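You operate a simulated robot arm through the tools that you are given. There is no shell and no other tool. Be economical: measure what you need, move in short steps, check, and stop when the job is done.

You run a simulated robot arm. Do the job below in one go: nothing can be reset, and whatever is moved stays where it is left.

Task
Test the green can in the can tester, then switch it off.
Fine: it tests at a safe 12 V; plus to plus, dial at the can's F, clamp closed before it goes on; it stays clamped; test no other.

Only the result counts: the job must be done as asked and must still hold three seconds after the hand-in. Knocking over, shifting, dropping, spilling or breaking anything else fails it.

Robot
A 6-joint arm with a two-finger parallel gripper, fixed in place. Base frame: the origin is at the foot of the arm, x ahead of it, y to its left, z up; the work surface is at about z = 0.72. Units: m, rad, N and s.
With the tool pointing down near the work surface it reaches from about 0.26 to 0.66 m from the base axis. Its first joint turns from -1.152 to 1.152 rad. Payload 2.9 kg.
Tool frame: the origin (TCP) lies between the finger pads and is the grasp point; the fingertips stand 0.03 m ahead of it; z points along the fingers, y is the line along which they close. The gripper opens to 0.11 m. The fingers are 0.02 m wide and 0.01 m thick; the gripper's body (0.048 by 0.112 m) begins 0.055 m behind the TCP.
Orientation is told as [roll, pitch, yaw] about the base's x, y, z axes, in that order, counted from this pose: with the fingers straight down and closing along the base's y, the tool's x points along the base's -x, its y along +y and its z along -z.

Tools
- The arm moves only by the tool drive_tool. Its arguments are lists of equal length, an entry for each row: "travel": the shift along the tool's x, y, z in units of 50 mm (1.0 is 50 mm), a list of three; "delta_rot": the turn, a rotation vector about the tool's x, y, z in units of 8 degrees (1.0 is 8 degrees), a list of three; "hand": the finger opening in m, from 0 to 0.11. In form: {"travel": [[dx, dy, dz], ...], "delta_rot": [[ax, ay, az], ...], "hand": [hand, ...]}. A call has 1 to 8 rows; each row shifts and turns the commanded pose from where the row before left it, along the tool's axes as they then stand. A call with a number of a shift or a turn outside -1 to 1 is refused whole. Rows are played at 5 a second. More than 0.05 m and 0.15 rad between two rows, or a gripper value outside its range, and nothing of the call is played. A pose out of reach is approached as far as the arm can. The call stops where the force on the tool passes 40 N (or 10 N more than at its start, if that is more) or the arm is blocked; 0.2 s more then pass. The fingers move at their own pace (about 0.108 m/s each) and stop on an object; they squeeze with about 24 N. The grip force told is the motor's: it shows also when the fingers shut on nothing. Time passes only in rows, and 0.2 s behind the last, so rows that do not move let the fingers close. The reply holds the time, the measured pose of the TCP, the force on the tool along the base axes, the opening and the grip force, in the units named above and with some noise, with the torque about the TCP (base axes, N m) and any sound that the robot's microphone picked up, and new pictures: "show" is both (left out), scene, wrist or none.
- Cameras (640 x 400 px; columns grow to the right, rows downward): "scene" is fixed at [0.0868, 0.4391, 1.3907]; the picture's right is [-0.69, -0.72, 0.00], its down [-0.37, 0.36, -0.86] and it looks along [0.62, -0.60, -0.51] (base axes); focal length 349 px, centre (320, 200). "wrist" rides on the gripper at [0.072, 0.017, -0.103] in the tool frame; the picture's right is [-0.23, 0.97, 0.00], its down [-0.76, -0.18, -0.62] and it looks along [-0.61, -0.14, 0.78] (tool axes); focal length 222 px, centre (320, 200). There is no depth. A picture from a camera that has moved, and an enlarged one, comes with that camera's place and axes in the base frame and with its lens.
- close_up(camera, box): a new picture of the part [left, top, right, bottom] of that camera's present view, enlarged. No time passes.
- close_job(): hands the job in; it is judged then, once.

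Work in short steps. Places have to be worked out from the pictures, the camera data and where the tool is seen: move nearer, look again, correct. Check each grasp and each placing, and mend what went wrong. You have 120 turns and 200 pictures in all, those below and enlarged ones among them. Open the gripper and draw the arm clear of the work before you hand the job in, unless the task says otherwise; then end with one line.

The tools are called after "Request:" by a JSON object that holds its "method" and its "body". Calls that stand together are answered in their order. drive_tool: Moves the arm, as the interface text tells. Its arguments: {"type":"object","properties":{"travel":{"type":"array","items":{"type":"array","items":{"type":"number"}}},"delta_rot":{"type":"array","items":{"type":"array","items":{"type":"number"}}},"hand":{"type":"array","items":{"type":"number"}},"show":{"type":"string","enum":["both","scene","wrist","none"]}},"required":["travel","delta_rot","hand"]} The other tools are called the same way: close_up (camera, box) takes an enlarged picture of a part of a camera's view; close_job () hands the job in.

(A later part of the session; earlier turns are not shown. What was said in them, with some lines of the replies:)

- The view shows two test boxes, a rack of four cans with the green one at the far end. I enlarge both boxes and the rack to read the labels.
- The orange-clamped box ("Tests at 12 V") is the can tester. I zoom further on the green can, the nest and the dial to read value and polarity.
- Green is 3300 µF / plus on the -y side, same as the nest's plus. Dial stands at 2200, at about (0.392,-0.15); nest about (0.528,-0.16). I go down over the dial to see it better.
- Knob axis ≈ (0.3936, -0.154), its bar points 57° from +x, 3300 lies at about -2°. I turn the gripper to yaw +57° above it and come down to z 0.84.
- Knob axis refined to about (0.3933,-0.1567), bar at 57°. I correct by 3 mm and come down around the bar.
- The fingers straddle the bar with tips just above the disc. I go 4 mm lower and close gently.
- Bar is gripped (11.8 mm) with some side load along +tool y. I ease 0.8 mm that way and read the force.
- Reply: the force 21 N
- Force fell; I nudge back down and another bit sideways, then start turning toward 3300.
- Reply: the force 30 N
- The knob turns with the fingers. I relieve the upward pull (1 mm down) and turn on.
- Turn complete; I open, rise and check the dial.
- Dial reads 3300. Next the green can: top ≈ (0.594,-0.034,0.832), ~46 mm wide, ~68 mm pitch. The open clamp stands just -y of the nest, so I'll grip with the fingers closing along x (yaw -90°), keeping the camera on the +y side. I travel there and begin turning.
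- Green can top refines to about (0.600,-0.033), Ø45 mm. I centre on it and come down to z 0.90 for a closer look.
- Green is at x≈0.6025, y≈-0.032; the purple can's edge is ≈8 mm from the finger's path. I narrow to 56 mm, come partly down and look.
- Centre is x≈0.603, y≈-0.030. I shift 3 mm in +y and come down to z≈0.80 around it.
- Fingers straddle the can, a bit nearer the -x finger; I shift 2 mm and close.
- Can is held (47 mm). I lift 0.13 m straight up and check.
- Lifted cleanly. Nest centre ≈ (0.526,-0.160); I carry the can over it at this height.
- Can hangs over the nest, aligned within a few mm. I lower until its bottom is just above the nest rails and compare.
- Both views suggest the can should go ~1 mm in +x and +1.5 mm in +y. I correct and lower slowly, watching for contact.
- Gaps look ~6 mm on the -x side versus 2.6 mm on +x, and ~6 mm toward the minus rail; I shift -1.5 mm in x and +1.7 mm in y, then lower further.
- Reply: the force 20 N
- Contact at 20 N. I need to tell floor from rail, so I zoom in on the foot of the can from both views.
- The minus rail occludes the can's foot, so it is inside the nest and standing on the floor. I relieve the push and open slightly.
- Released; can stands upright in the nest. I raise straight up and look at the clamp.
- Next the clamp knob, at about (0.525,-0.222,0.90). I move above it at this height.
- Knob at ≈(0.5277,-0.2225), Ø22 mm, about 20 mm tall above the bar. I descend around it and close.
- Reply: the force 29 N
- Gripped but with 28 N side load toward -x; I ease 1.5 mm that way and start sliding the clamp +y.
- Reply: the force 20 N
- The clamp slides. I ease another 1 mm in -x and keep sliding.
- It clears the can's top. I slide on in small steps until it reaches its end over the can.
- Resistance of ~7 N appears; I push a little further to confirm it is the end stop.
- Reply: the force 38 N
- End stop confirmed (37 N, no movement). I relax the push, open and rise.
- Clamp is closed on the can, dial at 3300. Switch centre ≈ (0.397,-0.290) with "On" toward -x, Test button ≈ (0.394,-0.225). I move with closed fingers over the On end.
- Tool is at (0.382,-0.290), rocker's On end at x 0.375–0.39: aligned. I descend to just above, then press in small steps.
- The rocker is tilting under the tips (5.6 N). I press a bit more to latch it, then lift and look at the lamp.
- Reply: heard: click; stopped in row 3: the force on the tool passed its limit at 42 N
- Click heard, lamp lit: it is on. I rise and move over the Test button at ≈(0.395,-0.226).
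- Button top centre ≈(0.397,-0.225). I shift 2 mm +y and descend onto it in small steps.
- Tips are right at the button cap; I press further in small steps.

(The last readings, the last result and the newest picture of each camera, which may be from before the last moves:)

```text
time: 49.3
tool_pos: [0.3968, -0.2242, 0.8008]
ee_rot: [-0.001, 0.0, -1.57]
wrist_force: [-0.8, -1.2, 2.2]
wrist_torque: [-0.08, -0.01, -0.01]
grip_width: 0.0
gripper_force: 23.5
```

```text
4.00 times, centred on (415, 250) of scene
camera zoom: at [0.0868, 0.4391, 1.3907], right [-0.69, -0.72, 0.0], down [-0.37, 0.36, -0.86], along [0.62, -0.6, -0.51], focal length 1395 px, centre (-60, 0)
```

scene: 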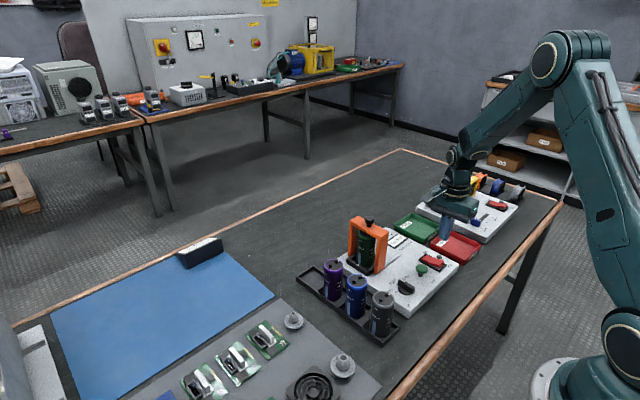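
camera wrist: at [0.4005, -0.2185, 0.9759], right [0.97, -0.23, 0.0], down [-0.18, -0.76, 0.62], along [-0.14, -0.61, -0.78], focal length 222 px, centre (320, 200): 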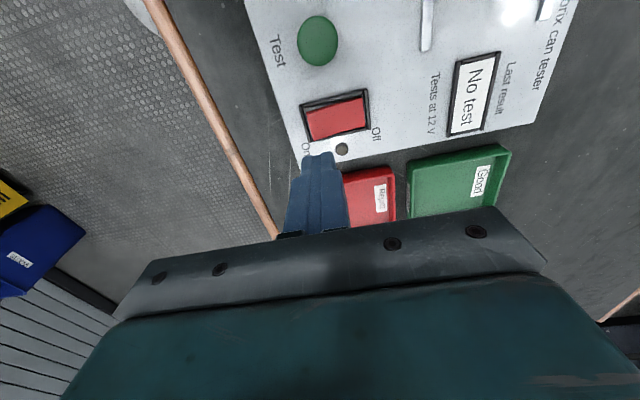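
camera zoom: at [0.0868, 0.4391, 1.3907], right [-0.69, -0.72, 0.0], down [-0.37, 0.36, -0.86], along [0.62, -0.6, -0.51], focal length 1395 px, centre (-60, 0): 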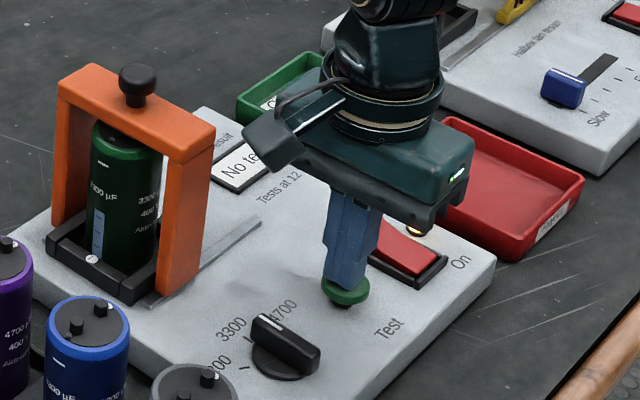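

Request:
{"method": "drive_tool", "body": {"travel": [[0, 0, 0.04], [0, 0, 0.04], [0, 0, 0.04], [0, 0, 0]], "delta_rot": [[0, 0, 0], [0, 0, 0], [0, 0, 0], [0, 0, 0]], "hand": [0, 0, 0, 0], "show": "none"}}

Request:
{"method": "close_up", "body": {"camera": "scene", "box": [350, 200, 480, 300]}}

```text
time: 50.3
tool_pos: [0.3951, -0.2231, 0.7943]
ee_rot: [-0.002, 0.0, -1.57]
wrist_force: [-0.6, 0.4, 4.1]
wrist_torque: [0.05, -0.01, 0.03]
grip_width: 0.0
gripper_force: 23.7
heard: click
```

```text
4.00 times, centred on (415, 250) of scene
camera zoom: at [0.0867, 0.4391, 1.3907], right [-0.69, -0.72, 0.0], down [-0.37, 0.36, -0.86], along [0.62, -0.6, -0.51], focal length 1395 px, centre (-60, 0)
```

zoom: 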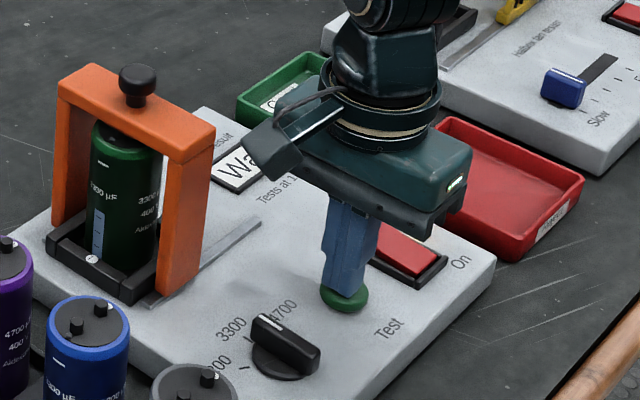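

Click; the display now reads "Wa…" (wait). I rise off the button and wait for the result.

Request:
{"method": "drive_tool", "body": {"travel": [[0, 0, -0.4], [0, 0, -0.6], [0, 0, 0], [0, 0, 0], [0, 0, 0], [0, 0, 0], [0, 0, 0], [0, 0, 0]], "delta_rot": [[0, 0, 0], [0, 0, 0], [0, 0, 0], [0, 0, 0], [0, 0, 0], [0, 0, 0], [0, 0, 0], [0, 0, 0]], "hand": [0, 0, 0, 0, 0, 0, 0, 0], "show": "none"}}

Request:
{"method": "close_up", "body": {"camera": "scene", "box": [350, 200, 480, 300]}}

```text
time: 52.1
tool_pos: [0.3962, -0.222, 0.8445]
ee_rot: [-0.002, -0.001, -1.57]
wrist_force: [0.4, 0.0, 0.0]
wrist_torque: [0.0, -0.01, -0.01]
grip_width: 0.0001
gripper_force: 24.0
```

```text
4.00 times, centred on (415, 250) of scene
camera zoom: at [0.0868, 0.4391, 1.3907], right [-0.69, -0.72, 0.0], down [-0.37, 0.36, -0.86], along [0.62, -0.6, -0.51], focal length 1395 px, centre (-60, 0)
```

zoom: 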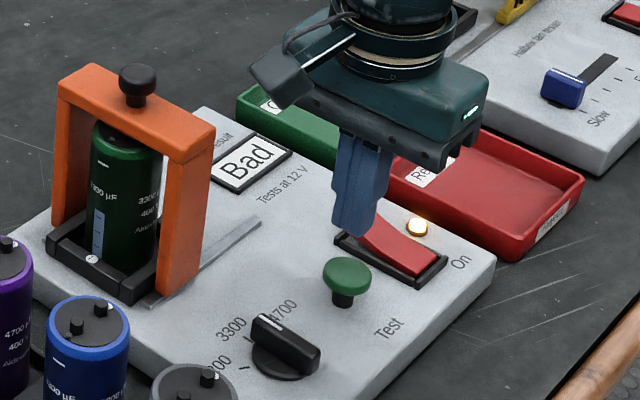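

Result: "Bad". Before switching off I verify the dial and polarity once more.

Request:
{"method": "close_up", "body": {"camera": "scene", "box": [385, 265, 435, 300]}}

Request:
{"method": "close_up", "body": {"camera": "scene", "box": [350, 210, 410, 285]}}

```text
11.43 times, centred on (410, 282) of scene
camera zoom: at [0.0868, 0.4391, 1.3907], right [-0.69, -0.72, 0.0], down [-0.37, 0.36, -0.86], along [0.62, -0.6, -0.51], focal length 3986 px, centre (-709, -743)
```

zoom: 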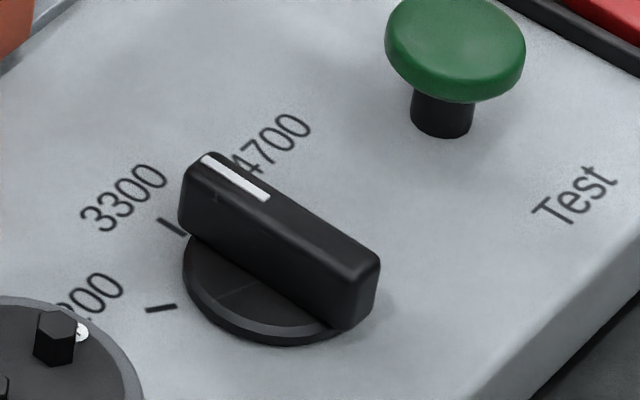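

```text
5.33 times, centred on (380, 248) of scene
camera zoom: at [0.0868, 0.4391, 1.3907], right [-0.69, -0.72, 0.0], down [-0.37, 0.36, -0.86], along [0.62, -0.6, -0.51], focal length 1860 px, centre (0, -53)
```

zoom: 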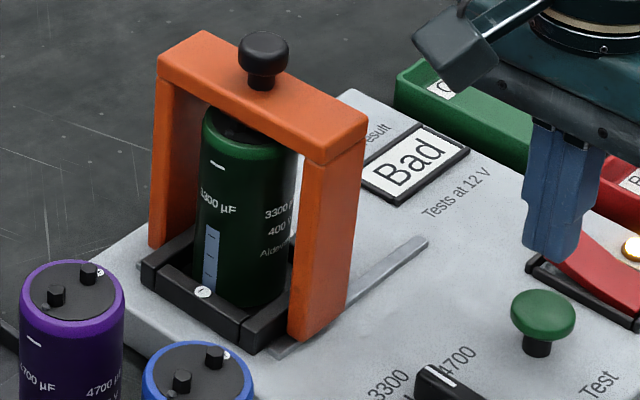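

Setup is right (dial 3300, minus stripe at minus rail), so the can itself is bad. Now I move over the Off end at ≈(0.416,-0.290).

Request:
{"method": "drive_tool", "body": {"travel": [[-0.68, 0.2, 0], [-0.68, 0.2, 0], [0, 0, 0.3], [0, 0, 0.3], [0, 0, 0]], "delta_rot": [[0, 0, 0], [0, 0, 0], [0, 0, 0], [0, 0, 0], [0, 0, 0]], "hand": [0, 0, 0, 0, 0], "show": "none"}}

Request:
{"method": "close_up", "body": {"camera": "scene", "box": [380, 200, 480, 290]}}

Request:
{"method": "close_up", "body": {"camera": "wrist", "box": [220, 60, 420, 220]}}

```text
time: 53.3
tool_pos: [0.4166, -0.2899, 0.8137]
ee_rot: [-0.001, 0.0, -1.569]
wrist_force: [-0.4, 0.1, -0.7]
wrist_torque: [0.01, 0.0, -0.02]
grip_width: 0.0
gripper_force: 23.9
```

```text
4.44 times, centred on (430, 245) of scene
camera zoom: at [0.0868, 0.4391, 1.3907], right [-0.69, -0.72, 0.0], down [-0.37, 0.36, -0.86], along [0.62, -0.6, -0.51], focal length 1550 px, centre (-169, 0)
```

zoom: 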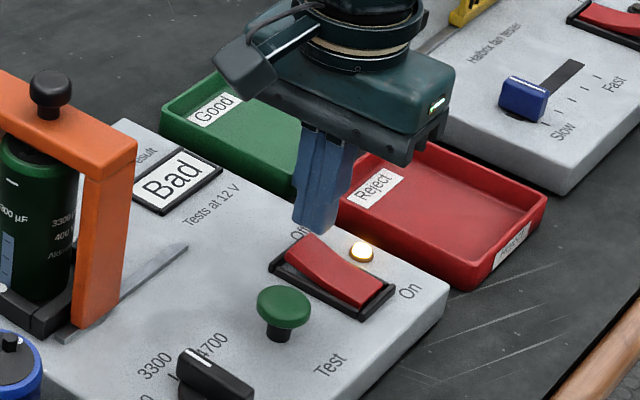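

```text
2.50 times, centred on (320, 140) of wrist
camera zoom: at [0.4346, -0.2196, 0.9177], right [0.97, -0.23, 0.0], down [-0.18, -0.76, 0.62], along [-0.14, -0.61, -0.78], focal length 555 px, centre (320, 350)
```

zoom: 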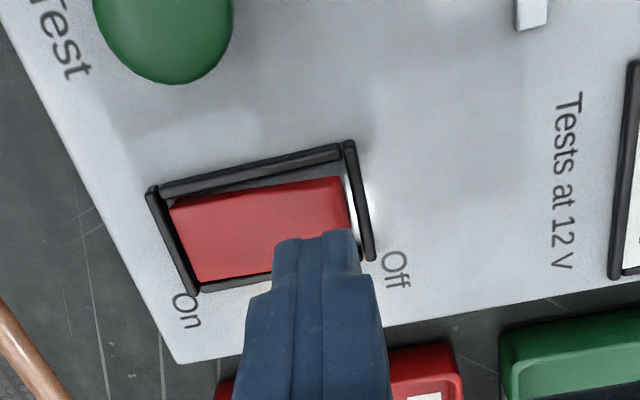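

Aligned over the Off end; I press down in 2 mm steps.

Request:
{"method": "drive_tool", "body": {"travel": [[0, 0, 0.1], [0, 0, 0.1], [0, 0, 0.1], [0, 0, 0.05], [0, 0, 0.05], [0, 0, 0.04], [0, 0, 0.04], [0, 0, 0]], "delta_rot": [[0, 0, 0], [0, 0, 0], [0, 0, 0], [0, 0, 0], [0, 0, 0], [0, 0, 0], [0, 0, 0], [0, 0, 0]], "hand": [0, 0, 0, 0, 0, 0, 0, 0], "show": "none"}}

Request:
{"method": "close_up", "body": {"camera": "scene", "box": [380, 200, 480, 290]}}

```text
time: 55.1
tool_pos: [0.4163, -0.2903, 0.7915]
ee_rot: [0.0, 0.002, -1.569]
wrist_force: [6.0, 5.2, 6.1]
wrist_torque: [0.08, -0.1, -0.04]
grip_width: 0.0
gripper_force: 24.5
heard: click
```

```text
4.44 times, centred on (430, 245) of scene
camera zoom: at [0.0868, 0.4392, 1.3906], right [-0.69, -0.72, 0.0], down [-0.37, 0.36, -0.86], along [0.62, -0.6, -0.51], focal length 1550 px, centre (-169, 0)
```

zoom: 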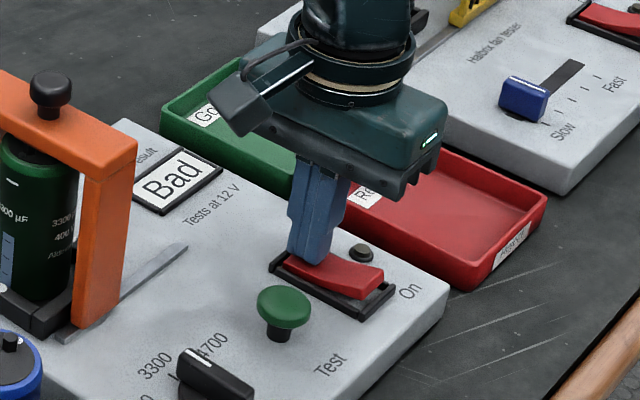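

Click and the lamp is dark: it is off. I rise well clear and open the gripper, then check everything.

Request:
{"method": "drive_tool", "body": {"travel": [[0, 0, -0.4], [0, 0, -0.9], [0, 0, -0.9], [0, 0, -0.9], [0, 0, -0.9], [0, 0, -0.9], [0, 0, 0], [0, 0, 0]], "delta_rot": [[0, 0, 0], [0, 0, 0], [0, 0, 0], [0, 0, 0], [0, 0, 0], [0, 0, 0], [0, 0, 0], [0, 0, 0]], "hand": [0, 0, 0, 0, 0, 0.08, 0.08, 0.08]}}

Request:
{"method": "close_up", "body": {"camera": "scene", "box": [290, 195, 470, 350]}}

```text
time: 56.9
tool_pos: [0.4133, -0.2914, 1.0354]
ee_rot: [-0.002, 0.0, -1.57]
wrist_force: [-0.2, 0.4, 0.2]
wrist_torque: [0.0, 0.0, -0.03]
grip_width: 0.0801
gripper_force: 0.2
camera wrist: at [0.4326, -0.2204, 1.1387], right [0.97, -0.23, 0.0], down [-0.18, -0.76, 0.62], along [-0.14, -0.61, -0.78], focal length 222 px, centre (320, 200)
```

scene: 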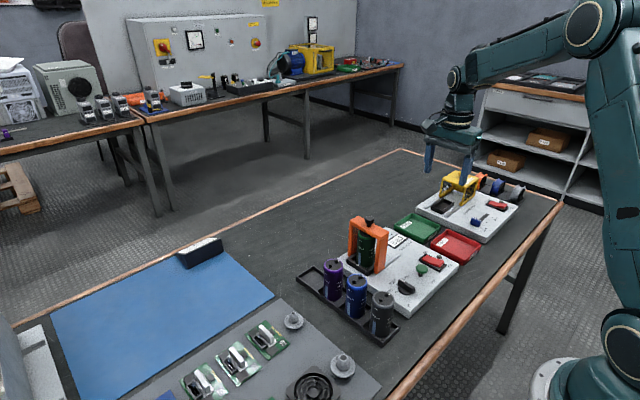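
wrist: 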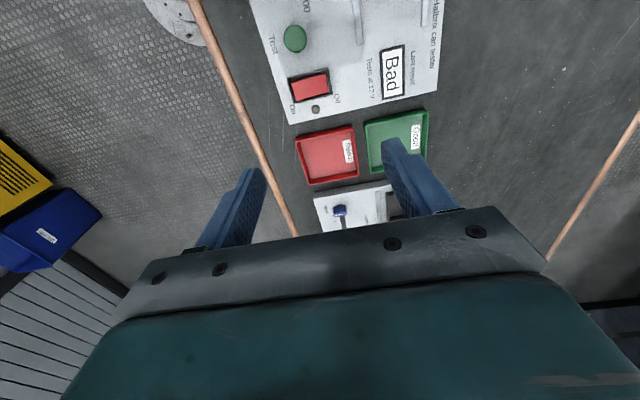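

```text
2.58 times, centred on (380, 272) of scene
camera zoom: at [0.0868, 0.4391, 1.3907], right [-0.69, -0.72, 0.0], down [-0.37, 0.36, -0.86], along [0.62, -0.6, -0.51], focal length 900 px, centre (165, 13)
```

zoom: 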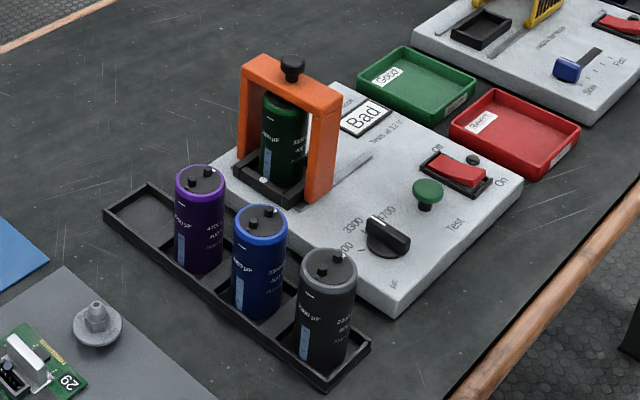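

The can is tested and still clamped, the tester is off with its lamp dark, nothing else has moved, and the arm is clear. I hand the job in.

Request:
{"method": "close_job", "body": {}}

```text
The job is handed in.
```

The green can (3300 µF) was tested at 12 V, plus to plus, with the dial at 3300 and the clamp closed first; it read "Bad", and the tester is now off with the can still clamped.
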